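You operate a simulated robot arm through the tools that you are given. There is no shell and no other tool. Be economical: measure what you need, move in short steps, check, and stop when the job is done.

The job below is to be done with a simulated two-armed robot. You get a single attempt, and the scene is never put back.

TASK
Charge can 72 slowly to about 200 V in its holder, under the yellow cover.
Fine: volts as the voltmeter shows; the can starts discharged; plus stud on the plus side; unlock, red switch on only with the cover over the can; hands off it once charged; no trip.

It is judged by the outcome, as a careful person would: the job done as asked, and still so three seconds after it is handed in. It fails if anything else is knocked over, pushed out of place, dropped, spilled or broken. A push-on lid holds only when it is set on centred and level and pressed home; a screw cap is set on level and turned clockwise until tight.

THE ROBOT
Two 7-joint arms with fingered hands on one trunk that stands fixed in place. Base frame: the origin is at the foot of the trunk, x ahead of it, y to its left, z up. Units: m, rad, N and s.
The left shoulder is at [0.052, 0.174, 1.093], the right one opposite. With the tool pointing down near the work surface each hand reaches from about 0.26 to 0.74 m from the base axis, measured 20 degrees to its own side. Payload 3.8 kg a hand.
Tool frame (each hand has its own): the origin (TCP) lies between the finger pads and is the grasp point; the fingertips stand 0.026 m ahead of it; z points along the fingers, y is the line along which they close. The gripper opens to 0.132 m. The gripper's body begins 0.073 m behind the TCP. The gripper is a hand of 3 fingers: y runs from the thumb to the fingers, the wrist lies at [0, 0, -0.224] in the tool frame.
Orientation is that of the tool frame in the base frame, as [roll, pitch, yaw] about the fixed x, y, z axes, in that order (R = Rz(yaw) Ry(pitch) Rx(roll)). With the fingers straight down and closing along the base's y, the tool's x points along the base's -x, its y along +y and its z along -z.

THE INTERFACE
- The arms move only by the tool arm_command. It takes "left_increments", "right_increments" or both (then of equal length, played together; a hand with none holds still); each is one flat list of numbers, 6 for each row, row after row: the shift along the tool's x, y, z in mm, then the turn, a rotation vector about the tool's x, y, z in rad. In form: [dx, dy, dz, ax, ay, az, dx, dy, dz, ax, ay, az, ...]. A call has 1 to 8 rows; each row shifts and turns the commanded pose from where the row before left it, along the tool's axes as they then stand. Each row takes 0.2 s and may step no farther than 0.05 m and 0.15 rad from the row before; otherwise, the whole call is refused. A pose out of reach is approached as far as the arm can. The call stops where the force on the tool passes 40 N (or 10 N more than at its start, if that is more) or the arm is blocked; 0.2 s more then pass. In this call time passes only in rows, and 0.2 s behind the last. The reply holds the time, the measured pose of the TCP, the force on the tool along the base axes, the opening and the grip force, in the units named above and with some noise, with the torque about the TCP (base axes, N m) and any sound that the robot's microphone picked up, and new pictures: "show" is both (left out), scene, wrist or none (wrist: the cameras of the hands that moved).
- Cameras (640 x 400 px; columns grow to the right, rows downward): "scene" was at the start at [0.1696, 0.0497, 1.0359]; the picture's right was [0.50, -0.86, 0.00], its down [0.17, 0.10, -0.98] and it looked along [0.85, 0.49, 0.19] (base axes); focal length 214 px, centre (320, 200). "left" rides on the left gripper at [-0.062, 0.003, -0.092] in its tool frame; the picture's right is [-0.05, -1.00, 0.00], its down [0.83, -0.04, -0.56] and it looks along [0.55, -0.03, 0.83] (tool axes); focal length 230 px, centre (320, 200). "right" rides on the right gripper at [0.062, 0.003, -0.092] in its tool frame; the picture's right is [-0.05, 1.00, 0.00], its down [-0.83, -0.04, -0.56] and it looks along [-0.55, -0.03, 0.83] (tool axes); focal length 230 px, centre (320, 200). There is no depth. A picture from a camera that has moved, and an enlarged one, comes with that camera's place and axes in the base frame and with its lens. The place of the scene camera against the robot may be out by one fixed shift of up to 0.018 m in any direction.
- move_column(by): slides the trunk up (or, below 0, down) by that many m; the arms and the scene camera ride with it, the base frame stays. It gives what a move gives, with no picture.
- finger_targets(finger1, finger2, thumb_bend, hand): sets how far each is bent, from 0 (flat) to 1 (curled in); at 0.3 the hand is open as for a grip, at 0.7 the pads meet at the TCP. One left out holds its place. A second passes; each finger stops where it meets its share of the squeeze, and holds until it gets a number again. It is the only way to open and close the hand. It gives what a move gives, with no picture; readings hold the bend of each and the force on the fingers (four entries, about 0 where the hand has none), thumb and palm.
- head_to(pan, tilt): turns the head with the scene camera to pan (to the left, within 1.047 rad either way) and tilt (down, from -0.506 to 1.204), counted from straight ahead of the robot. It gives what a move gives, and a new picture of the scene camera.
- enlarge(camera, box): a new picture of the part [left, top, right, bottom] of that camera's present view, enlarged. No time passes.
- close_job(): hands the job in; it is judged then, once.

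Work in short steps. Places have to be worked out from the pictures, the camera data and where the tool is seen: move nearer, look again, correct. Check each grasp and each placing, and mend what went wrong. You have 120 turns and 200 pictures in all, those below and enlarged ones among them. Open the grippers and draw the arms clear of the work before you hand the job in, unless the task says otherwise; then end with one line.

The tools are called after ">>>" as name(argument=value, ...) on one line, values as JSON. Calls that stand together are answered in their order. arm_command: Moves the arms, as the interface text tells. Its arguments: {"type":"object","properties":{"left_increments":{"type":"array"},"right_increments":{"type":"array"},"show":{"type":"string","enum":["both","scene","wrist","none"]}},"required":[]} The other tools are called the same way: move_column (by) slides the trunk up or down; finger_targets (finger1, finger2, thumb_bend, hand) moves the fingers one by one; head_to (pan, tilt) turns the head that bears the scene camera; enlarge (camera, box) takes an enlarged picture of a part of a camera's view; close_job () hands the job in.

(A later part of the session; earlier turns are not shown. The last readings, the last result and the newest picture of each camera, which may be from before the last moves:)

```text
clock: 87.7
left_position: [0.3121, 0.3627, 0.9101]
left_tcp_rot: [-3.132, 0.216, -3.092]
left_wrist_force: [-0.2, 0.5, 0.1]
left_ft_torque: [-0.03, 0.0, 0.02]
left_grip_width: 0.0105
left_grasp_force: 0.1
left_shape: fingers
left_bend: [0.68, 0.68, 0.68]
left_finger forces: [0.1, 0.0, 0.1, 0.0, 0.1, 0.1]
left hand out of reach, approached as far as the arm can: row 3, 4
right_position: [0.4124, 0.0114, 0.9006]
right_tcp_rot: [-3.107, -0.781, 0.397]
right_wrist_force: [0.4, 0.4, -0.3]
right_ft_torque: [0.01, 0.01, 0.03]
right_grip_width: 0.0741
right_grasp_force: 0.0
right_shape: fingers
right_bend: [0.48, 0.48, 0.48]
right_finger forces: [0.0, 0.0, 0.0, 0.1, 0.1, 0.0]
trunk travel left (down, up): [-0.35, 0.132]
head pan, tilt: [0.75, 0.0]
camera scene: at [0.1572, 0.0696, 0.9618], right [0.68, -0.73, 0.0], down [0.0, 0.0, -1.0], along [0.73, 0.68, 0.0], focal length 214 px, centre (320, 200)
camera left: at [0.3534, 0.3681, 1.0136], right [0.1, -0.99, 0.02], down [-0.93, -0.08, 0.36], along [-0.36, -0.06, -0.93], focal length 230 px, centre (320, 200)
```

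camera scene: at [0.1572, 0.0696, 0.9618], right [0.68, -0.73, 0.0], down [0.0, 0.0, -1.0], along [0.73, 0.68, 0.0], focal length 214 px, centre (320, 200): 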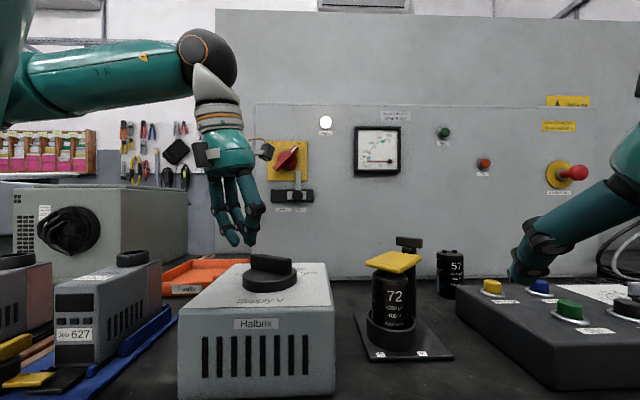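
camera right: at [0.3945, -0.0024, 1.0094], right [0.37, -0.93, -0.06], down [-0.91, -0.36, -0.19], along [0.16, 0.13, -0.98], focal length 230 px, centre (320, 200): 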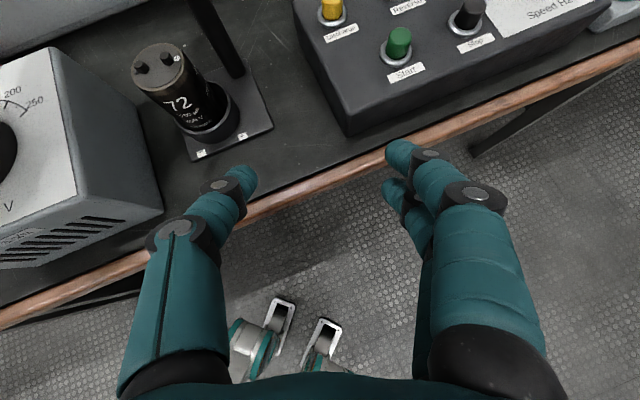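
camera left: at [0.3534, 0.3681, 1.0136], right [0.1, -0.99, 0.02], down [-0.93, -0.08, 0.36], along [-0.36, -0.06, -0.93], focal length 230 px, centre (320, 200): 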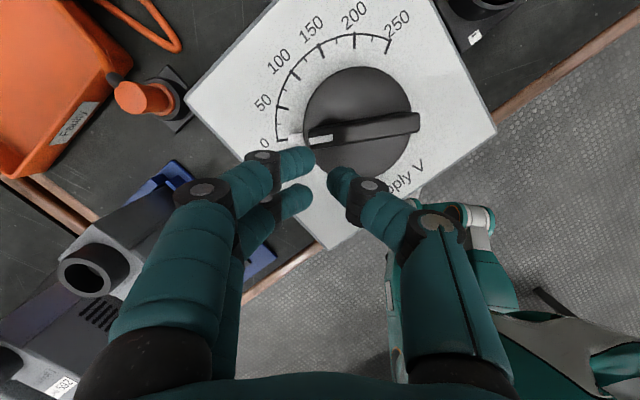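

The left arm hits its inner limit there. Instead I'll push the tail end of the bar from the far side toward the robot (also clockwise). Rise, go to (0.39,0.318), then lower to z≈0.90.

>>> arm_command(left_increments=[-6.4, 0, -29.3, 0, 0, 0, -38, -22.5, 8.3, 0, 0, 0, -40, -22.5, 8.3, 0, 0, 0, 4, 0, 20, 0, 0, 0, 4, 0, 20, 0, 0, 0], show="wrist")

```text
clock: 88.9
left_position: [0.3926, 0.3218, 0.8995]
left_tcp_rot: [-3.133, 0.215, -3.091]
left_wrist_force: [-0.4, -1.0, 0.1]
left_ft_torque: [-0.01, 0.02, -0.01]
left_grip_width: 0.0109
left_grasp_force: 0.0
left_shape: fingers
left_bend: [0.68, 0.68, 0.68]
left_finger forces: [0.0, 0.0, 0.0, 0.0, 0.0, 0.1]
right_position: [0.4116, 0.0123, 0.902]
right_tcp_rot: [-3.107, -0.782, 0.397]
right_wrist_force: [-0.1, 1.0, -0.2]
right_ft_torque: [0.02, 0.0, -0.01]
right_grip_width: 0.074
right_grasp_force: 0.0
right_shape: fingers
right_bend: [0.48, 0.48, 0.48]
right_finger forces: [0.1, 0.0, 0.0, 0.0, 0.0, 0.1]
trunk travel left (down, up): [-0.35, 0.132]
head pan, tilt: [0.75, 0.0]
camera left: at [0.4338, 0.3292, 1.0039], right [0.1, -0.99, 0.02], down [-0.93, -0.09, 0.37], along [-0.36, -0.06, -0.93], focal length 230 px, centre (320, 200)
```

left: 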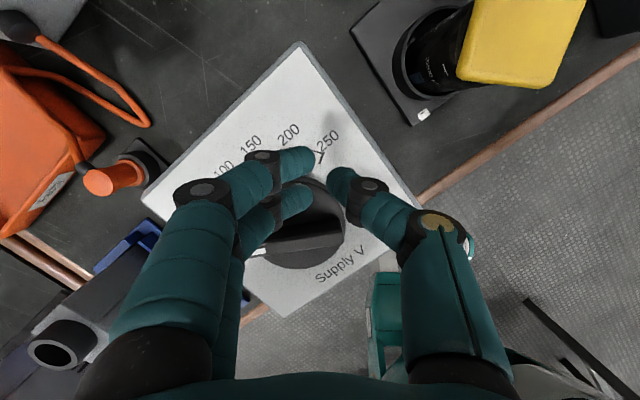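

Bar's tail end is at about (0.36,0.303). Shift 22 mm right so the lower finger meets the tail, and lower 12 mm.

>>> arm_command(left_increments=[0, -22, 0, 0, 0, 0, 2.6, 0, 11.7, 0, 0, 0], show="wrist")

>>> enlarge(camera="scene", box=[190, 200, 350, 320])

```text
clock: 89.5
left_position: [0.394, 0.3018, 0.8891]
left_tcp_rot: [-3.131, 0.213, -3.089]
left_wrist_force: [-0.1, 0.7, -1.3]
left_ft_torque: [-0.01, 0.05, 0.01]
left_grip_width: 0.0106
left_grasp_force: 0.0
left_shape: fingers
left_bend: [0.68, 0.68, 0.68]
left_finger forces: [0.0, 0.0, 0.0, 0.0, 0.0, 0.0]
right_position: [0.4114, 0.0115, 0.901]
right_tcp_rot: [-3.108, -0.786, 0.399]
right_wrist_force: [0.2, 0.0, -0.7]
right_ft_torque: [-0.01, 0.04, 0.01]
right_grip_width: 0.074
right_grasp_force: 0.1
right_shape: fingers
right_bend: [0.48, 0.48, 0.48]
right_finger forces: [0.0, 0.0, 0.1, 0.0, 0.0, 0.0]
trunk travel left (down, up): [-0.35, 0.132]
head pan, tilt: [0.75, 0.0]
camera left: at [0.4346, 0.3075, 0.9926], right [0.1, -0.99, 0.02], down [-0.93, -0.09, 0.37], along [-0.36, -0.06, -0.93], focal length 230 px, centre (320, 200)
```

left: 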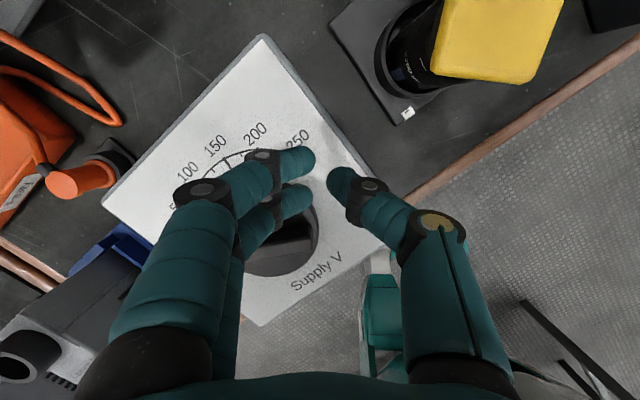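

```text
3.33 times, centred on (270, 260) of scene
camera zoom: at [0.156, 0.0695, 0.9621], right [0.68, -0.73, 0.0], down [0.0, 0.0, -1.0], along [0.73, 0.68, 0.0], focal length 715 px, centre (487, 0)
```

zoom: 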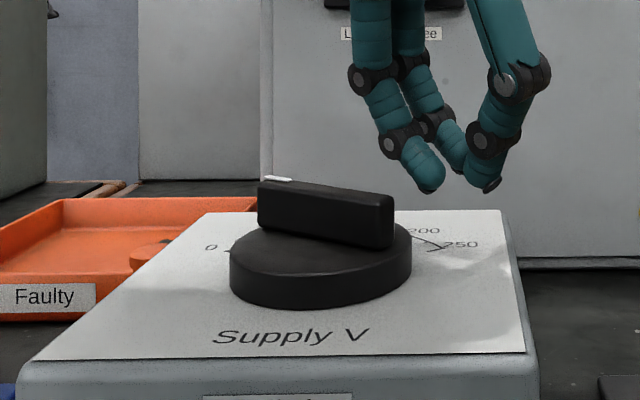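

Fingertips are still just above the bar (tips 0.865, bar top 0.867). Lower 13 mm, then pull back 12 mm toward contact.

>>> arm_command(left_increments=[2.8, 0, 12.7, 0, 0, 0, 11.7, 0, -2.5, 0, 0, 0], show="none")

>>> enlarge(camera="scene", box=[190, 100, 410, 320])

```text
clock: 90.1
left_position: [0.3811, 0.3, 0.8764]
left_tcp_rot: [-3.131, 0.215, -3.091]
left_wrist_force: [-0.7, -0.6, 0.3]
left_ft_torque: [0.02, 0.02, 0.01]
left_grip_width: 0.0109
left_grasp_force: 0.0
left_shape: fingers
left_bend: [0.68, 0.68, 0.68]
left_finger forces: [0.0, 0.1, 0.1, 0.0, 0.0, 0.1]
right_position: [0.411, 0.0128, 0.9012]
right_tcp_rot: [-3.107, -0.783, 0.395]
right_wrist_force: [-0.5, 1.0, 0.3]
right_ft_torque: [-0.03, -0.01, -0.01]
right_grip_width: 0.0741
right_grasp_force: 0.1
right_shape: fingers
right_bend: [0.48, 0.48, 0.48]
right_finger forces: [0.1, 0.1, 0.0, 0.1, 0.0, 0.1]
trunk travel left (down, up): [-0.35, 0.132]
head pan, tilt: [0.75, 0.0]
```

```text
1.82 times, centred on (300, 210) of scene
camera zoom: at [0.1559, 0.0692, 0.9621], right [0.68, -0.73, 0.0], down [0.0, 0.0, -1.0], along [0.73, 0.68, 0.0], focal length 390 px, centre (356, 182)
```

zoom: 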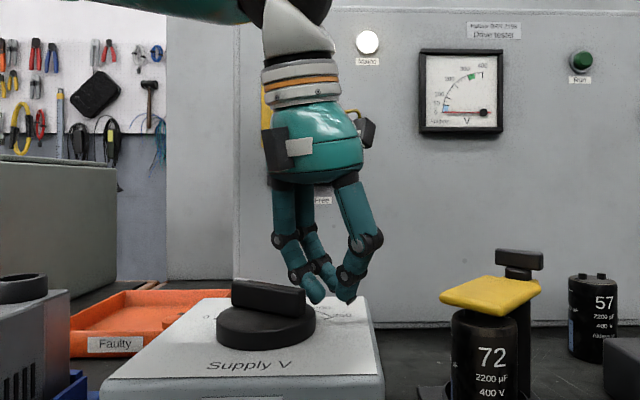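

One view shows both dial and meter. Pull 6 mm more.

>>> arm_command(left_increments=[3, 0, -0.6, 0, 0, 0, 3, 0, -0.6, 0, 0, 0], show="none")

>>> enlarge(camera="scene", box=[190, 100, 410, 320])

```text
clock: 90.7
left_position: [0.3777, 0.2992, 0.8756]
left_tcp_rot: [-3.133, 0.214, -3.091]
left_wrist_force: [0.9, -0.6, -0.1]
left_ft_torque: [-0.02, -0.01, -0.02]
left_grip_width: 0.0106
left_grasp_force: 0.0
left_shape: fingers
left_bend: [0.68, 0.68, 0.68]
left_finger forces: [0.0, 0.1, 0.1, 0.0, 0.0, 0.0]
right_position: [0.4107, 0.0113, 0.901]
right_tcp_rot: [-3.104, -0.784, 0.398]
right_wrist_force: [0.9, 0.3, -0.2]
right_ft_torque: [-0.01, 0.0, -0.02]
right_grip_width: 0.074
right_grasp_force: 0.0
right_shape: fingers
right_bend: [0.48, 0.48, 0.48]
right_finger forces: [0.0, 0.0, 0.1, 0.0, 0.0, 0.1]
trunk travel left (down, up): [-0.35, 0.132]
head pan, tilt: [0.75, 0.0]
```

```text
1.82 times, centred on (300, 210) of scene
camera zoom: at [0.1561, 0.0691, 0.9621], right [0.68, -0.73, 0.0], down [0.0, 0.0, -1.0], along [0.73, 0.68, 0.0], focal length 390 px, centre (356, 182)
```

zoom: 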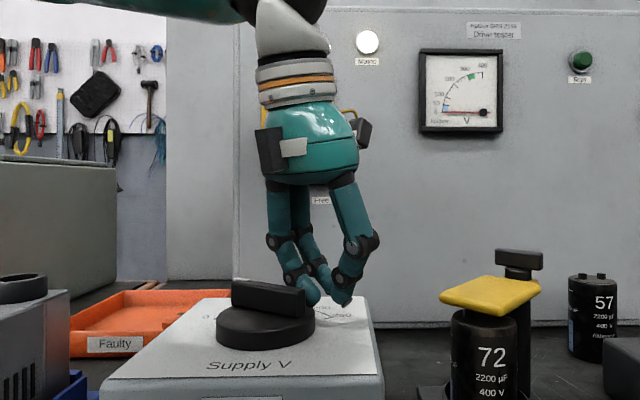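

No contact yet. Continue 7 mm.

>>> arm_command(left_increments=[3.5, 0, -0.7, 0, 0, 0, 3.5, 0, -0.7, 0, 0, 0], show="wrist")

>>> enlarge(camera="scene", box=[190, 100, 410, 320])

```text
clock: 91.3
left_position: [0.3693, 0.2993, 0.8765]
left_tcp_rot: [-3.13, 0.214, -3.089]
left_wrist_force: [1.3, -0.7, 0.0]
left_ft_torque: [0.01, -0.05, -0.01]
left_grip_width: 0.0108
left_grasp_force: 0.4
left_shape: fingers
left_bend: [0.68, 0.68, 0.68]
left_finger forces: [0.1, 1.6, 0.0, 0.1, 0.0, 0.1]
right_position: [0.4099, 0.0127, 0.9013]
right_tcp_rot: [-3.106, -0.784, 0.396]
right_wrist_force: [-0.2, -1.4, 0.1]
right_ft_torque: [0.01, 0.0, -0.02]
right_grip_width: 0.0741
right_grasp_force: 0.1
right_shape: fingers
right_bend: [0.48, 0.48, 0.48]
right_finger forces: [0.1, 0.0, 0.0, 0.1, 0.0, 0.1]
trunk travel left (down, up): [-0.35, 0.132]
head pan, tilt: [0.75, 0.0]
camera left: at [0.4113, 0.3053, 0.9799], right [0.1, -0.99, 0.02], down [-0.93, -0.09, 0.37], along [-0.36, -0.06, -0.93], focal length 230 px, centre (320, 200)
```

left: 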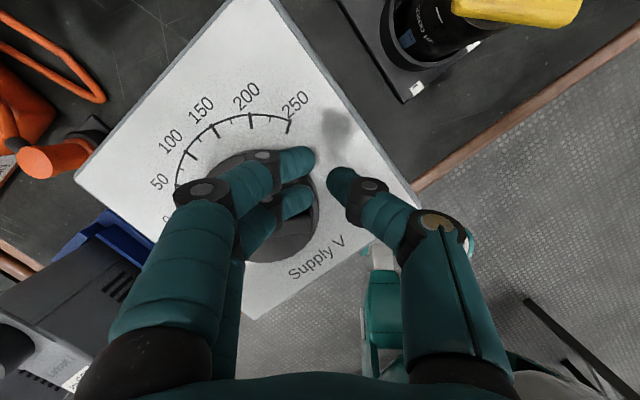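

```text
1.82 times, centred on (300, 210) of scene
camera zoom: at [0.1562, 0.0691, 0.9621], right [0.68, -0.73, 0.0], down [0.0, 0.0, -1.0], along [0.73, 0.68, 0.0], focal length 390 px, centre (356, 182)
```

zoom: 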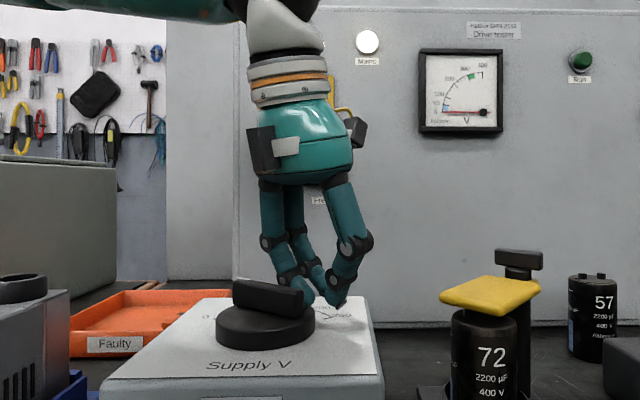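

Contact with the bar. Continue pulling 5 mm and watch.

>>> arm_command(left_increments=[2.5, 0, -0.5, 0, 0, 0, 2.5, 0, -0.5, 0, 0, 0], show="none")

>>> enlarge(camera="scene", box=[190, 100, 410, 320])

```text
clock: 91.9
left_position: [0.3647, 0.2976, 0.8755]
left_tcp_rot: [-3.13, 0.215, -3.091]
left_wrist_force: [4.1, -0.6, 4.3]
left_ft_torque: [0.08, -0.01, -0.06]
left_grip_width: 0.011
left_grasp_force: 2.3
left_shape: fingers
left_bend: [0.68, 0.69, 0.68]
left_finger forces: [0.0, 4.5, 0.0, 0.0, 0.1, 0.1]
right_position: [0.4114, 0.0109, 0.9026]
right_tcp_rot: [-3.106, -0.784, 0.396]
right_wrist_force: [-0.6, -1.0, 0.9]
right_ft_torque: [0.03, 0.02, 0.0]
right_grip_width: 0.0738
right_grasp_force: 0.1
right_shape: fingers
right_bend: [0.48, 0.48, 0.48]
right_finger forces: [0.0, 0.1, 0.0, 0.0, 0.0, 0.0]
trunk travel left (down, up): [-0.35, 0.132]
head pan, tilt: [0.75, 0.0]
```

```text
1.82 times, centred on (300, 210) of scene
camera zoom: at [0.1562, 0.0689, 0.9621], right [0.68, -0.73, 0.0], down [0.0, 0.0, -1.0], along [0.73, 0.68, 0.0], focal length 390 px, centre (356, 182)
```

zoom: 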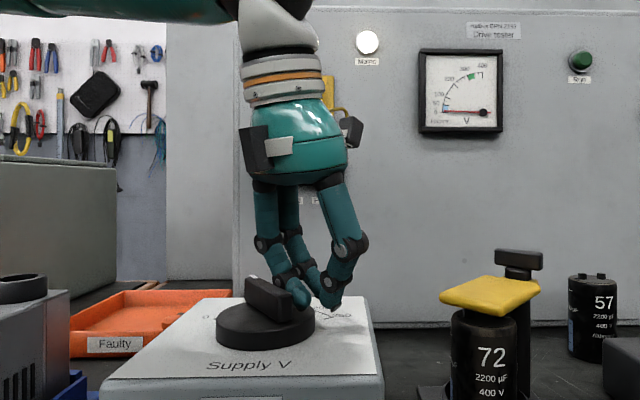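

The bar turned appreciably. Check the meter closely and the dial.

>>> enlarge(camera="scene", box=[350, 120, 410, 180])

>>> enlarge(camera="scene", box=[230, 220, 340, 300])

>>> enlarge(camera="left", box=[130, 60, 370, 280])

```text
6.67 times, centred on (380, 150) of scene
camera zoom: at [0.1562, 0.0689, 0.9621], right [0.68, -0.73, 0.0], down [0.0, 0.0, -1.0], along [0.73, 0.68, 0.0], focal length 1430 px, centre (-80, 533)
```

zoom: 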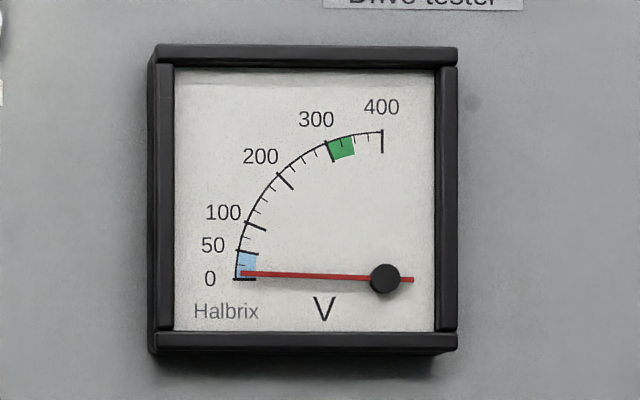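

```text
5.00 times, centred on (285, 260) of scene
camera zoom: at [0.1562, 0.0689, 0.9621], right [0.68, -0.73, 0.0], down [0.0, 0.0, -1.0], along [0.73, 0.68, 0.0], focal length 1072 px, centre (495, -100)
```

zoom: 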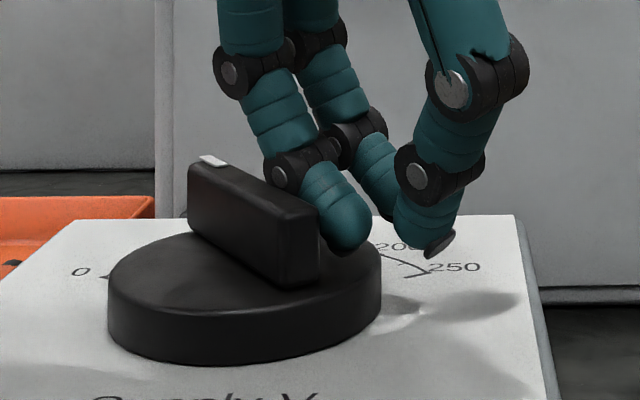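

```text
1.82 times, centred on (250, 170) of left
camera zoom: at [0.4053, 0.3047, 0.9797], right [0.1, -0.99, 0.02], down [-0.93, -0.08, 0.37], along [-0.36, -0.06, -0.93], focal length 418 px, centre (447, 254)
```

zoom: 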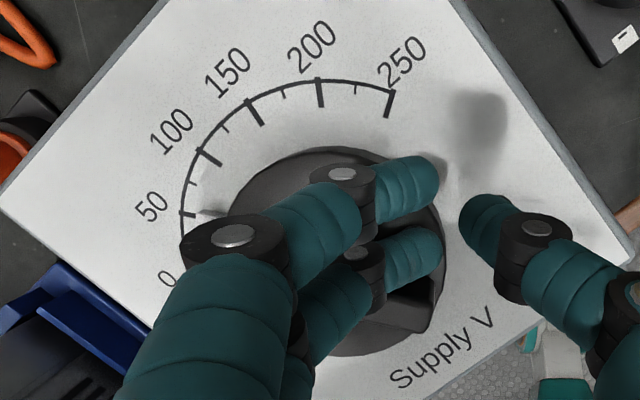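

Meter about 10 V and presumably climbing. Wait a couple of seconds with the hand still.

>>> arm_command(left_increments=[0, 0, 0, 0, 0, 0, 0, 0, 0, 0, 0, 0, 0, 0, 0, 0, 0, 0, 0, 0, 0, 0, 0, 0, 0, 0, 0, 0, 0, 0, 0, 0, 0, 0, 0, 0, 0, 0, 0, 0, 0, 0, 0, 0, 0, 0, 0, 0], show="none")

>>> enlarge(camera="scene", box=[350, 120, 410, 180])

```text
clock: 93.7
left_position: [0.3642, 0.2984, 0.876]
left_tcp_rot: [-3.131, 0.215, -3.091]
left_wrist_force: [2.3, -1.5, 5.5]
left_ft_torque: [0.08, 0.06, -0.03]
left_grip_width: 0.0112
left_grasp_force: 2.1
left_shape: fingers
left_bend: [0.68, 0.7, 0.68]
left_finger forces: [0.0, 4.9, 0.0, 0.0, 0.0, 0.0]
right_position: [0.4112, 0.0118, 0.9]
right_tcp_rot: [-3.108, -0.783, 0.396]
right_wrist_force: [0.4, 0.8, -0.2]
right_ft_torque: [0.03, -0.01, 0.01]
right_grip_width: 0.0742
right_grasp_force: 0.0
right_shape: fingers
right_bend: [0.48, 0.48, 0.48]
right_finger forces: [0.0, 0.0, 0.0, 0.0, 0.0, 0.0]
trunk travel left (down, up): [-0.35, 0.132]
head pan, tilt: [0.75, 0.0]
```

```text
6.67 times, centred on (380, 150) of scene
camera zoom: at [0.1561, 0.0689, 0.9621], right [0.68, -0.73, 0.0], down [0.0, 0.0, -1.0], along [0.73, 0.68, 0.0], focal length 1430 px, centre (-80, 533)
```

zoom: 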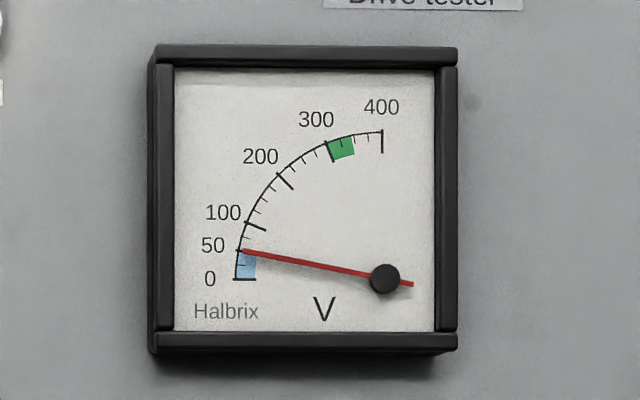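

It rose to ~48 V. Wait further to see where this dial setting settles.

>>> arm_command(left_increments=[0, 0, 0, 0, 0, 0, 0, 0, 0, 0, 0, 0, 0, 0, 0, 0, 0, 0, 0, 0, 0, 0, 0, 0, 0, 0, 0, 0, 0, 0, 0, 0, 0, 0, 0, 0, 0, 0, 0, 0, 0, 0, 0, 0, 0, 0, 0, 0], show="none")

>>> arm_command(left_increments=[0, 0, 0, 0, 0, 0, 0, 0, 0, 0, 0, 0, 0, 0, 0, 0, 0, 0, 0, 0, 0, 0, 0, 0, 0, 0, 0, 0, 0, 0, 0, 0, 0, 0, 0, 0, 0, 0, 0, 0, 0, 0, 0, 0, 0, 0, 0, 0], show="none")

>>> enlarge(camera="scene", box=[350, 120, 410, 180])

```text
clock: 95.5
left_position: [0.3636, 0.298, 0.8766]
left_tcp_rot: [-3.13, 0.214, -3.092]
left_wrist_force: [2.4, -1.6, 3.9]
left_ft_torque: [0.08, 0.09, -0.02]
left_grip_width: 0.011
left_grasp_force: 1.6
left_shape: fingers
left_bend: [0.68, 0.7, 0.68]
left_finger forces: [0.0, 5.0, 0.0, 0.0, 0.0, 0.0]
right_position: [0.4118, 0.0116, 0.9008]
right_tcp_rot: [-3.106, -0.783, 0.397]
right_wrist_force: [0.0, 0.6, -0.3]
right_ft_torque: [-0.01, -0.03, 0.01]
right_grip_width: 0.0739
right_grasp_force: 0.1
right_shape: fingers
right_bend: [0.48, 0.48, 0.48]
right_finger forces: [0.0, 0.0, 0.0, 0.1, 0.0, 0.0]
trunk travel left (down, up): [-0.35, 0.132]
head pan, tilt: [0.75, 0.0]
```

```text
clock: 97.3
left_position: [0.3638, 0.2985, 0.8749]
left_tcp_rot: [-3.132, 0.215, -3.09]
left_wrist_force: [2.5, -1.1, 4.7]
left_ft_torque: [0.07, 0.05, -0.01]
left_grip_width: 0.0109
left_grasp_force: 2.1
left_shape: fingers
left_bend: [0.68, 0.7, 0.68]
left_finger forces: [0.1, 4.8, 0.0, 0.0, 0.0, 0.0]
right_position: [0.4114, 0.012, 0.9017]
right_tcp_rot: [-3.105, -0.783, 0.398]
right_wrist_force: [-0.1, 0.3, 0.2]
right_ft_torque: [0.03, 0.01, -0.01]
right_grip_width: 0.0741
right_grasp_force: 0.0
right_shape: fingers
right_bend: [0.48, 0.48, 0.48]
right_finger forces: [0.0, 0.0, 0.0, 0.0, 0.0, 0.1]
trunk travel left (down, up): [-0.35, 0.132]
head pan, tilt: [0.75, 0.0]
```

```text
6.67 times, centred on (380, 150) of scene
camera zoom: at [0.1561, 0.0689, 0.9621], right [0.68, -0.73, 0.0], down [0.0, 0.0, -1.0], along [0.73, 0.68, 0.0], focal length 1430 px, centre (-80, 533)
```

zoom: 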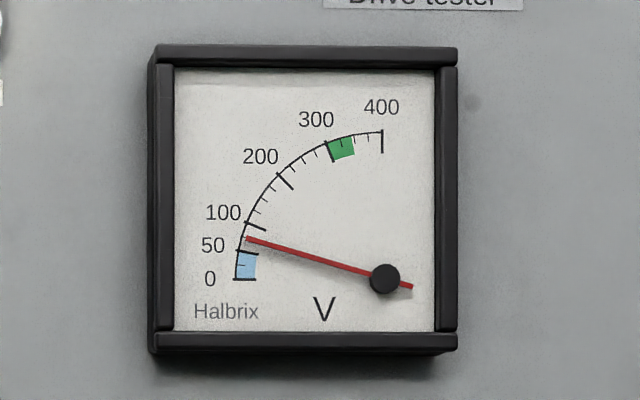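

Settling around 75–80 V. Turn a bit further (3.5 mm) and hold within the same call.

>>> arm_command(left_increments=[1.2, 0, -0.25, 0, 0, 0, 1.2, 0, -0.25, 0, 0, 0, 1.1, 0, -0.25, 0, 0, 0, 0, 0, 0, 0, 0, 0, 0, 0, 0, 0, 0, 0, 0, 0, 0, 0, 0, 0, 0, 0, 0, 0, 0, 0, 0, 0, 0, 0, 0, 0], show="none")

>>> arm_command(left_increments=[0, 0, 0, 0, 0, 0, 0, 0, 0, 0, 0, 0, 0, 0, 0, 0, 0, 0, 0, 0, 0, 0, 0, 0, 0, 0, 0, 0, 0, 0, 0, 0, 0, 0, 0, 0, 0, 0, 0, 0, 0, 0, 0, 0, 0, 0, 0, 0], show="none")

>>> enlarge(camera="scene", box=[190, 100, 410, 320])

```text
clock: 99.1
left_position: [0.3626, 0.2979, 0.876]
left_tcp_rot: [-3.132, 0.212, -3.091]
left_wrist_force: [2.1, -1.4, 4.2]
left_ft_torque: [0.09, 0.05, -0.05]
left_grip_width: 0.0108
left_grasp_force: 3.1
left_shape: fingers
left_bend: [0.68, 0.7, 0.68]
left_finger forces: [0.1, 5.2, 0.0, 0.0, 0.0, 0.0]
right_position: [0.4112, 0.0115, 0.901]
right_tcp_rot: [-3.108, -0.782, 0.396]
right_wrist_force: [0.2, 0.2, -0.1]
right_ft_torque: [-0.04, 0.0, 0.02]
right_grip_width: 0.0743
right_grasp_force: 0.1
right_shape: fingers
right_bend: [0.48, 0.48, 0.48]
right_finger forces: [0.0, 0.0, 0.0, 0.0, 0.1, 0.0]
trunk travel left (down, up): [-0.35, 0.132]
head pan, tilt: [0.75, 0.0]
```

```text
clock: 100.9
left_position: [0.3604, 0.298, 0.8757]
left_tcp_rot: [-3.131, 0.214, -3.091]
left_wrist_force: [2.5, -1.4, 3.3]
left_ft_torque: [0.08, 0.04, -0.01]
left_grip_width: 0.011
left_grasp_force: 2.1
left_shape: fingers
left_bend: [0.68, 0.7, 0.68]
left_finger forces: [0.0, 4.5, 0.0, 0.1, 0.0, 0.0]
right_position: [0.4109, 0.0119, 0.9024]
right_tcp_rot: [-3.107, -0.785, 0.398]
right_wrist_force: [0.1, 0.1, -0.3]
right_ft_torque: [0.0, 0.01, 0.02]
right_grip_width: 0.0739
right_grasp_force: 0.1
right_shape: fingers
right_bend: [0.48, 0.48, 0.48]
right_finger forces: [0.0, 0.0, 0.0, 0.0, 0.1, 0.0]
trunk travel left (down, up): [-0.35, 0.132]
head pan, tilt: [0.75, 0.0]
```

```text
1.82 times, centred on (300, 210) of scene
camera zoom: at [0.1561, 0.0689, 0.9621], right [0.68, -0.73, 0.0], down [0.0, 0.0, -1.0], along [0.73, 0.68, 0.0], focal length 390 px, centre (356, 182)
```

zoom: 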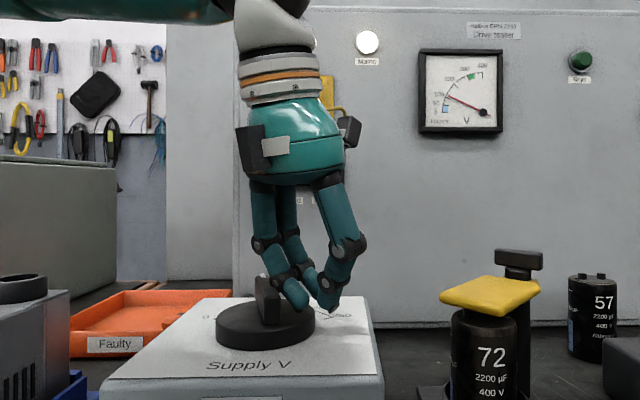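

Meter climbing; check it closely and the dial.

>>> enlarge(camera="scene", box=[350, 120, 410, 180])

>>> enlarge(camera="left", box=[130, 60, 370, 280])

```text
6.67 times, centred on (380, 150) of scene
camera zoom: at [0.1561, 0.0689, 0.9621], right [0.68, -0.73, 0.0], down [0.0, 0.0, -1.0], along [0.73, 0.68, 0.0], focal length 1430 px, centre (-80, 533)
```

zoom: 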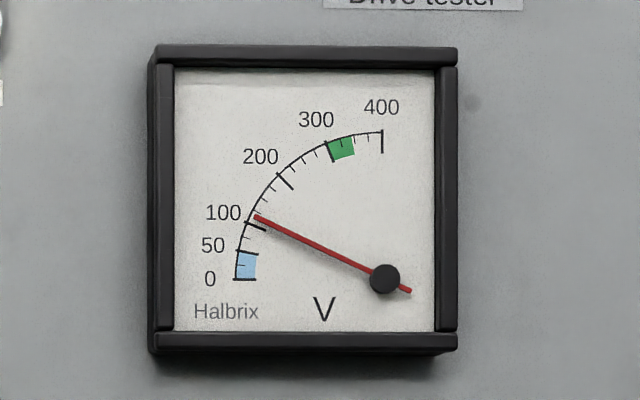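

```text
1.82 times, centred on (250, 170) of left
camera zoom: at [0.4021, 0.304, 0.9797], right [0.1, -0.99, 0.02], down [-0.93, -0.09, 0.37], along [-0.36, -0.06, -0.93], focal length 418 px, centre (447, 254)
```

zoom: 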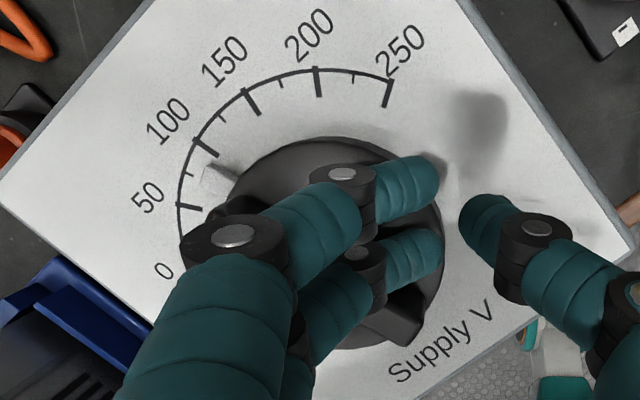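

About 118 V with the dial pointer near 80. Turn another 3.5 mm and let it settle.

>>> arm_command(left_increments=[1.2, 0, -0.25, 0, 0, 0, 1.2, 0, -0.25, 0, 0, 0, 1.1, 0, -0.25, 0, 0, 0, 0, 0, 0, 0, 0, 0, 0, 0, 0, 0, 0, 0, 0, 0, 0, 0, 0, 0, 0, 0, 0, 0, 0, 0, 0, 0, 0, 0, 0, 0], show="none")

>>> arm_command(left_increments=[0, 0, 0, 0, 0, 0, 0, 0, 0, 0, 0, 0, 0, 0, 0, 0, 0, 0, 0, 0, 0, 0, 0, 0, 0, 0, 0, 0, 0, 0, 0, 0, 0, 0, 0, 0, 0, 0, 0, 0, 0, 0, 0, 0, 0, 0, 0, 0], show="none")

>>> arm_command(left_increments=[0, 0, 0, 0, 0, 0, 0, 0, 0, 0, 0, 0, 0, 0, 0, 0, 0, 0, 0, 0, 0, 0, 0, 0, 0, 0, 0, 0, 0, 0, 0, 0, 0, 0, 0, 0, 0, 0, 0, 0, 0, 0, 0, 0, 0, 0, 0, 0], show="none")

>>> enlarge(camera="scene", box=[350, 120, 410, 180])

>>> enlarge(camera="left", box=[130, 60, 370, 280])

```text
clock: 102.7
left_position: [0.3575, 0.2985, 0.8747]
left_tcp_rot: [-3.131, 0.214, -3.091]
left_wrist_force: [0.3, -2.6, 2.2]
left_ft_torque: [0.05, 0.02, 0.02]
left_grip_width: 0.0107
left_grasp_force: 1.7
left_shape: fingers
left_bend: [0.68, 0.7, 0.68]
left_finger forces: [0.0, 3.3, 0.1, 0.1, 0.1, 0.0]
right_position: [0.4115, 0.0121, 0.9018]
right_tcp_rot: [-3.106, -0.784, 0.396]
right_wrist_force: [-0.1, 0.2, 0.5]
right_ft_torque: [0.04, 0.03, 0.02]
right_grip_width: 0.0739
right_grasp_force: 0.1
right_shape: fingers
right_bend: [0.48, 0.48, 0.48]
right_finger forces: [0.0, 0.0, 0.0, 0.0, 0.1, 0.0]
trunk travel left (down, up): [-0.35, 0.132]
head pan, tilt: [0.75, 0.0]
```

```text
clock: 104.5
left_position: [0.3573, 0.2982, 0.8748]
left_tcp_rot: [-3.131, 0.214, -3.092]
left_wrist_force: [1.1, -2.5, 1.3]
left_ft_torque: [0.0, 0.01, 0.01]
left_grip_width: 0.0108
left_grasp_force: 1.8
left_shape: fingers
left_bend: [0.68, 0.7, 0.68]
left_finger forces: [0.0, 2.8, 0.1, 0.1, 0.1, 0.0]
right_position: [0.411, 0.0113, 0.9011]
right_tcp_rot: [-3.107, -0.784, 0.397]
right_wrist_force: [0.0, -0.1, -0.4]
right_ft_torque: [0.0, 0.03, -0.01]
right_grip_width: 0.0744
right_grasp_force: 0.1
right_shape: fingers
right_bend: [0.48, 0.48, 0.48]
right_finger forces: [0.0, 0.1, 0.0, 0.0, 0.0, 0.1]
trunk travel left (down, up): [-0.35, 0.132]
head pan, tilt: [0.75, 0.0]
```

```text
clock: 106.3
left_position: [0.3576, 0.2971, 0.8742]
left_tcp_rot: [-3.129, 0.215, -3.091]
left_wrist_force: [0.8, -1.8, 0.9]
left_ft_torque: [0.02, 0.01, 0.03]
left_grip_width: 0.0108
left_grasp_force: 1.8
left_shape: fingers
left_bend: [0.68, 0.7, 0.68]
left_finger forces: [0.0, 2.8, 0.0, 0.0, 0.0, 0.1]
right_position: [0.4106, 0.0119, 0.9006]
right_tcp_rot: [-3.106, -0.783, 0.394]
right_wrist_force: [0.0, 0.0, 1.1]
right_ft_torque: [-0.01, 0.01, -0.02]
right_grip_width: 0.0741
right_grasp_force: 0.1
right_shape: fingers
right_bend: [0.48, 0.48, 0.48]
right_finger forces: [0.1, 0.0, 0.0, 0.1, 0.0, 0.1]
trunk travel left (down, up): [-0.35, 0.132]
head pan, tilt: [0.75, 0.0]
```

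```text
6.67 times, centred on (380, 150) of scene
camera zoom: at [0.1561, 0.0689, 0.9621], right [0.68, -0.73, 0.0], down [0.0, 0.0, -1.0], along [0.73, 0.68, 0.0], focal length 1430 px, centre (-80, 533)
```

zoom: 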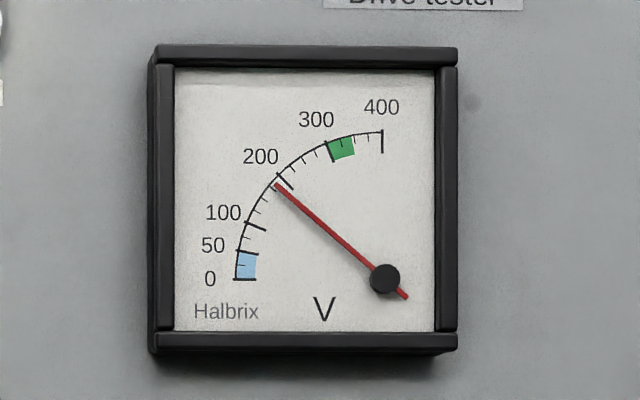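

```text
1.82 times, centred on (250, 170) of left
camera zoom: at [0.3985, 0.3038, 0.9791], right [0.1, -0.99, 0.02], down [-0.93, -0.09, 0.37], along [-0.36, -0.06, -0.93], focal length 418 px, centre (447, 254)
```

zoom: 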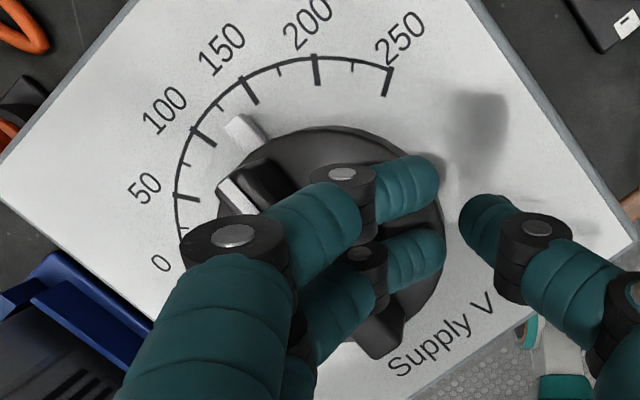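

Meter ≈190 V, pointer ≈135 on the dial. Wait to see if it has settled.

>>> arm_command(left_increments=[0, 0, 0, 0, 0, 0, 0, 0, 0, 0, 0, 0, 0, 0, 0, 0, 0, 0, 0, 0, 0, 0, 0, 0, 0, 0, 0, 0, 0, 0, 0, 0, 0, 0, 0, 0, 0, 0, 0, 0, 0, 0, 0, 0, 0, 0, 0, 0], show="none")

>>> arm_command(left_increments=[0, 0, 0, 0, 0, 0, 0, 0, 0, 0, 0, 0, 0, 0, 0, 0, 0, 0, 0, 0, 0, 0, 0, 0, 0, 0, 0, 0, 0, 0, 0, 0, 0, 0, 0, 0, 0, 0, 0, 0, 0, 0, 0, 0, 0, 0, 0, 0], show="none")

>>> enlarge(camera="scene", box=[350, 120, 410, 180])

```text
clock: 108.1
left_position: [0.3563, 0.2968, 0.8749]
left_tcp_rot: [-3.13, 0.215, -3.092]
left_wrist_force: [0.5, -2.4, 0.6]
left_ft_torque: [0.04, -0.02, -0.01]
left_grip_width: 0.0108
left_grasp_force: 1.1
left_shape: fingers
left_bend: [0.68, 0.7, 0.68]
left_finger forces: [0.0, 2.9, 0.0, 0.0, 0.0, 0.0]
right_position: [0.4102, 0.0114, 0.901]
right_tcp_rot: [-3.106, -0.783, 0.397]
right_wrist_force: [0.3, -0.1, 0.0]
right_ft_torque: [0.02, 0.04, -0.01]
right_grip_width: 0.0738
right_grasp_force: 0.1
right_shape: fingers
right_bend: [0.48, 0.48, 0.48]
right_finger forces: [0.0, 0.0, 0.0, 0.1, 0.0, 0.0]
trunk travel left (down, up): [-0.35, 0.132]
head pan, tilt: [0.75, 0.0]
```

```text
clock: 109.9
left_position: [0.3578, 0.2984, 0.8749]
left_tcp_rot: [-3.132, 0.216, -3.091]
left_wrist_force: [-0.2, -2.5, 1.6]
left_ft_torque: [-0.02, -0.01, 0.02]
left_grip_width: 0.0105
left_grasp_force: 1.3
left_shape: fingers
left_bend: [0.68, 0.7, 0.68]
left_finger forces: [0.0, 2.8, 0.0, 0.2, 0.0, 0.1]
right_position: [0.4114, 0.0121, 0.9015]
right_tcp_rot: [-3.107, -0.783, 0.395]
right_wrist_force: [0.0, -0.2, -0.2]
right_ft_torque: [0.0, 0.0, 0.01]
right_grip_width: 0.0742
right_grasp_force: 0.0
right_shape: fingers
right_bend: [0.48, 0.48, 0.48]
right_finger forces: [0.1, 0.0, 0.0, 0.0, 0.0, 0.1]
trunk travel left (down, up): [-0.35, 0.132]
head pan, tilt: [0.75, 0.0]
```

```text
6.67 times, centred on (380, 150) of scene
camera zoom: at [0.1561, 0.0689, 0.9621], right [0.68, -0.73, 0.0], down [0.0, 0.0, -1.0], along [0.73, 0.68, 0.0], focal length 1430 px, centre (-80, 533)
```

zoom: 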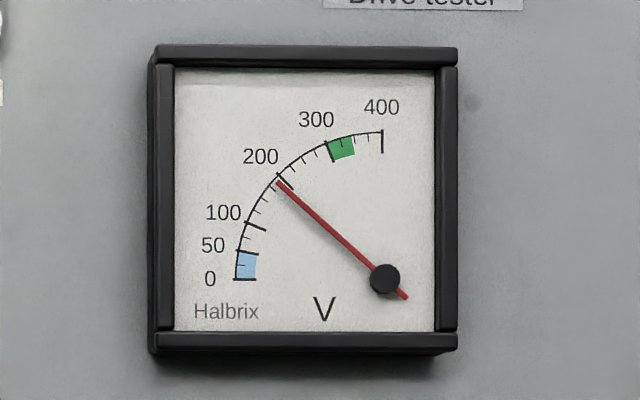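

About 188–190 V and nearly settled. Nudge the dial by 0.6 mm and wait.

>>> arm_command(left_increments=[0.6, 0, -0.12, 0, 0, 0, 0, 0, 0, 0, 0, 0, 0, 0, 0, 0, 0, 0, 0, 0, 0, 0, 0, 0, 0, 0, 0, 0, 0, 0, 0, 0, 0, 0, 0, 0, 0, 0, 0, 0, 0, 0, 0, 0, 0, 0, 0, 0], show="none")

>>> arm_command(left_increments=[0, 0, 0, 0, 0, 0, 0, 0, 0, 0, 0, 0, 0, 0, 0, 0, 0, 0, 0, 0, 0, 0, 0, 0, 0, 0, 0, 0, 0, 0, 0, 0, 0, 0, 0, 0, 0, 0, 0, 0, 0, 0, 0, 0, 0, 0, 0, 0], show="none")

>>> arm_command(left_increments=[0, 0, 0, 0, 0, 0, 0, 0, 0, 0, 0, 0, 0, 0, 0, 0, 0, 0, 0, 0, 0, 0, 0, 0, 0, 0, 0, 0, 0, 0, 0, 0, 0, 0, 0, 0, 0, 0, 0, 0, 0, 0, 0, 0, 0, 0, 0, 0], show="none")

>>> enlarge(camera="scene", box=[350, 120, 410, 180])

>>> enlarge(camera="left", box=[130, 60, 370, 280])

```text
clock: 111.7
left_position: [0.3566, 0.2975, 0.8753]
left_tcp_rot: [-3.13, 0.214, -3.09]
left_wrist_force: [4.1, -2.5, 3.7]
left_ft_torque: [0.05, -0.01, -0.04]
left_grip_width: 0.0108
left_grasp_force: 3.3
left_shape: fingers
left_bend: [0.68, 0.7, 0.68]
left_finger forces: [0.0, 5.3, 0.0, 0.0, 0.0, 0.0]
right_position: [0.41, 0.012, 0.9011]
right_tcp_rot: [-3.107, -0.783, 0.396]
right_wrist_force: [0.1, 0.1, -0.5]
right_ft_torque: [0.0, -0.02, -0.02]
right_grip_width: 0.0738
right_grasp_force: 0.0
right_shape: fingers
right_bend: [0.48, 0.48, 0.48]
right_finger forces: [0.0, 0.0, 0.0, 0.0, 0.1, 0.0]
trunk travel left (down, up): [-0.35, 0.132]
head pan, tilt: [0.75, 0.0]
```

```text
clock: 113.5
left_position: [0.3574, 0.2978, 0.874]
left_tcp_rot: [-3.131, 0.214, -3.093]
left_wrist_force: [3.4, -2.1, 3.4]
left_ft_torque: [0.06, 0.03, -0.07]
left_grip_width: 0.0107
left_grasp_force: 2.2
left_shape: fingers
left_bend: [0.68, 0.7, 0.68]
left_finger forces: [0.1, 5.1, 0.0, 0.0, 0.0, 0.0]
right_position: [0.4109, 0.0103, 0.9005]
right_tcp_rot: [-3.107, -0.783, 0.395]
right_wrist_force: [0.7, -0.4, 0.1]
right_ft_torque: [-0.01, 0.01, 0.03]
right_grip_width: 0.074
right_grasp_force: 0.0
right_shape: fingers
right_bend: [0.48, 0.48, 0.48]
right_finger forces: [0.0, 0.1, 0.0, 0.1, 0.1, 0.1]
trunk travel left (down, up): [-0.35, 0.132]
head pan, tilt: [0.75, 0.0]
```

```text
clock: 115.3
left_position: [0.3575, 0.298, 0.8742]
left_tcp_rot: [-3.131, 0.214, -3.093]
left_wrist_force: [3.5, -2.3, 3.7]
left_ft_torque: [0.09, 0.0, -0.07]
left_grip_width: 0.0106
left_grasp_force: 2.6
left_shape: fingers
left_bend: [0.68, 0.7, 0.68]
left_finger forces: [0.1, 5.2, 0.0, 0.0, 0.0, 0.1]
right_position: [0.4119, 0.0123, 0.9023]
right_tcp_rot: [-3.108, -0.783, 0.396]
right_wrist_force: [-0.1, 0.0, -0.4]
right_ft_torque: [0.0, -0.02, -0.02]
right_grip_width: 0.0744
right_grasp_force: 0.1
right_shape: fingers
right_bend: [0.48, 0.48, 0.48]
right_finger forces: [0.0, 0.0, 0.0, 0.1, 0.0, 0.1]
trunk travel left (down, up): [-0.35, 0.132]
head pan, tilt: [0.75, 0.0]
```

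```text
6.67 times, centred on (380, 150) of scene
camera zoom: at [0.1562, 0.0689, 0.9621], right [0.68, -0.73, 0.0], down [0.0, 0.0, -1.0], along [0.73, 0.68, 0.0], focal length 1430 px, centre (-80, 533)
```

zoom: 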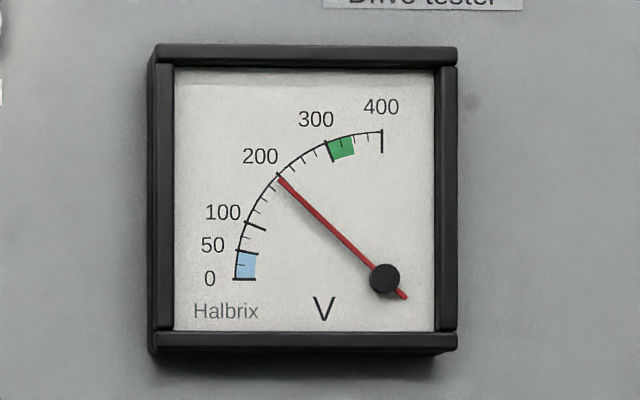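

```text
1.82 times, centred on (250, 170) of left
camera zoom: at [0.398, 0.3038, 0.979], right [0.1, -0.99, 0.02], down [-0.93, -0.09, 0.37], along [-0.36, -0.06, -0.93], focal length 418 px, centre (447, 254)
```

zoom: 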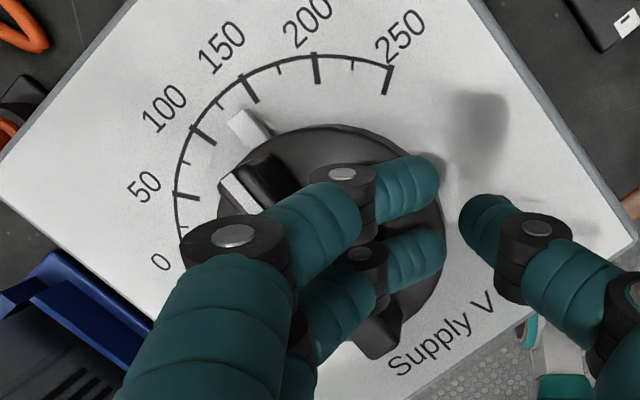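

Needle sits at about 200 V. Release the dial: move the hand off (+x), then up.

>>> arm_command(left_increments=[-8, 0, 1.7, 0, 0, 0, -12, 0, 2.6, 0, 0, 0, -6, 0, -35, 0, 0, 0, -6, 0, -40, 0, 0, 0, -4, 0, -40, 0, 0, 0], show="scene")

>>> enlarge(camera="scene", box=[350, 120, 410, 180])

```text
clock: 116.5
left_position: [0.3692, 0.299, 0.9899]
left_tcp_rot: [-3.131, 0.212, -3.092]
left_wrist_force: [0.1, -0.5, 0.0]
left_ft_torque: [0.01, 0.01, 0.03]
left_grip_width: 0.011
left_grasp_force: 0.0
left_shape: fingers
left_bend: [0.68, 0.68, 0.68]
left_finger forces: [0.0, 0.0, 0.1, 0.1, 0.0, 0.0]
right_position: [0.4108, 0.0114, 0.9016]
right_tcp_rot: [-3.108, -0.785, 0.396]
right_wrist_force: [-0.6, -0.1, 0.1]
right_ft_torque: [0.0, -0.01, 0.02]
right_grip_width: 0.0737
right_grasp_force: 0.0
right_shape: fingers
right_bend: [0.48, 0.48, 0.48]
right_finger forces: [0.1, 0.1, 0.0, 0.0, 0.0, 0.0]
trunk travel left (down, up): [-0.35, 0.132]
head pan, tilt: [0.75, 0.0]
camera scene: at [0.1558, 0.069, 0.9622], right [0.68, -0.73, 0.0], down [0.0, 0.0, -1.0], along [0.73, 0.68, 0.0], focal length 214 px, centre (320, 200)
```

scene: 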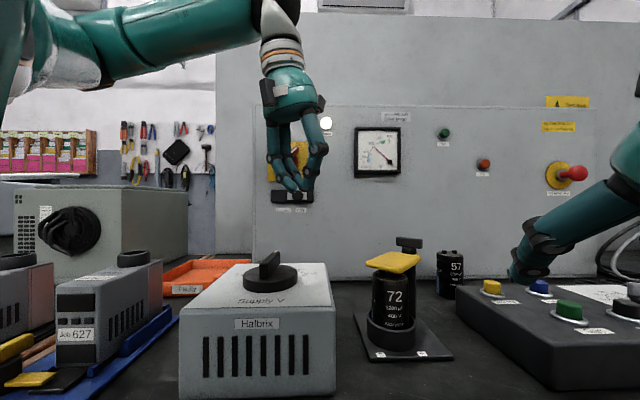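

```text
6.67 times, centred on (380, 150) of scene
camera zoom: at [0.1558, 0.069, 0.9622], right [0.68, -0.73, 0.0], down [0.0, 0.0, -1.0], along [0.73, 0.68, 0.0], focal length 1430 px, centre (-80, 533)
```

zoom: 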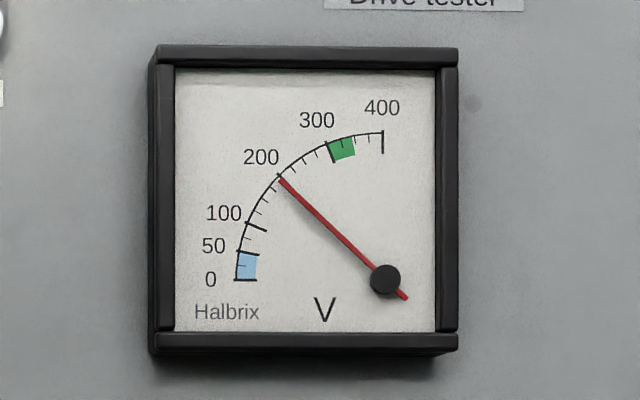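

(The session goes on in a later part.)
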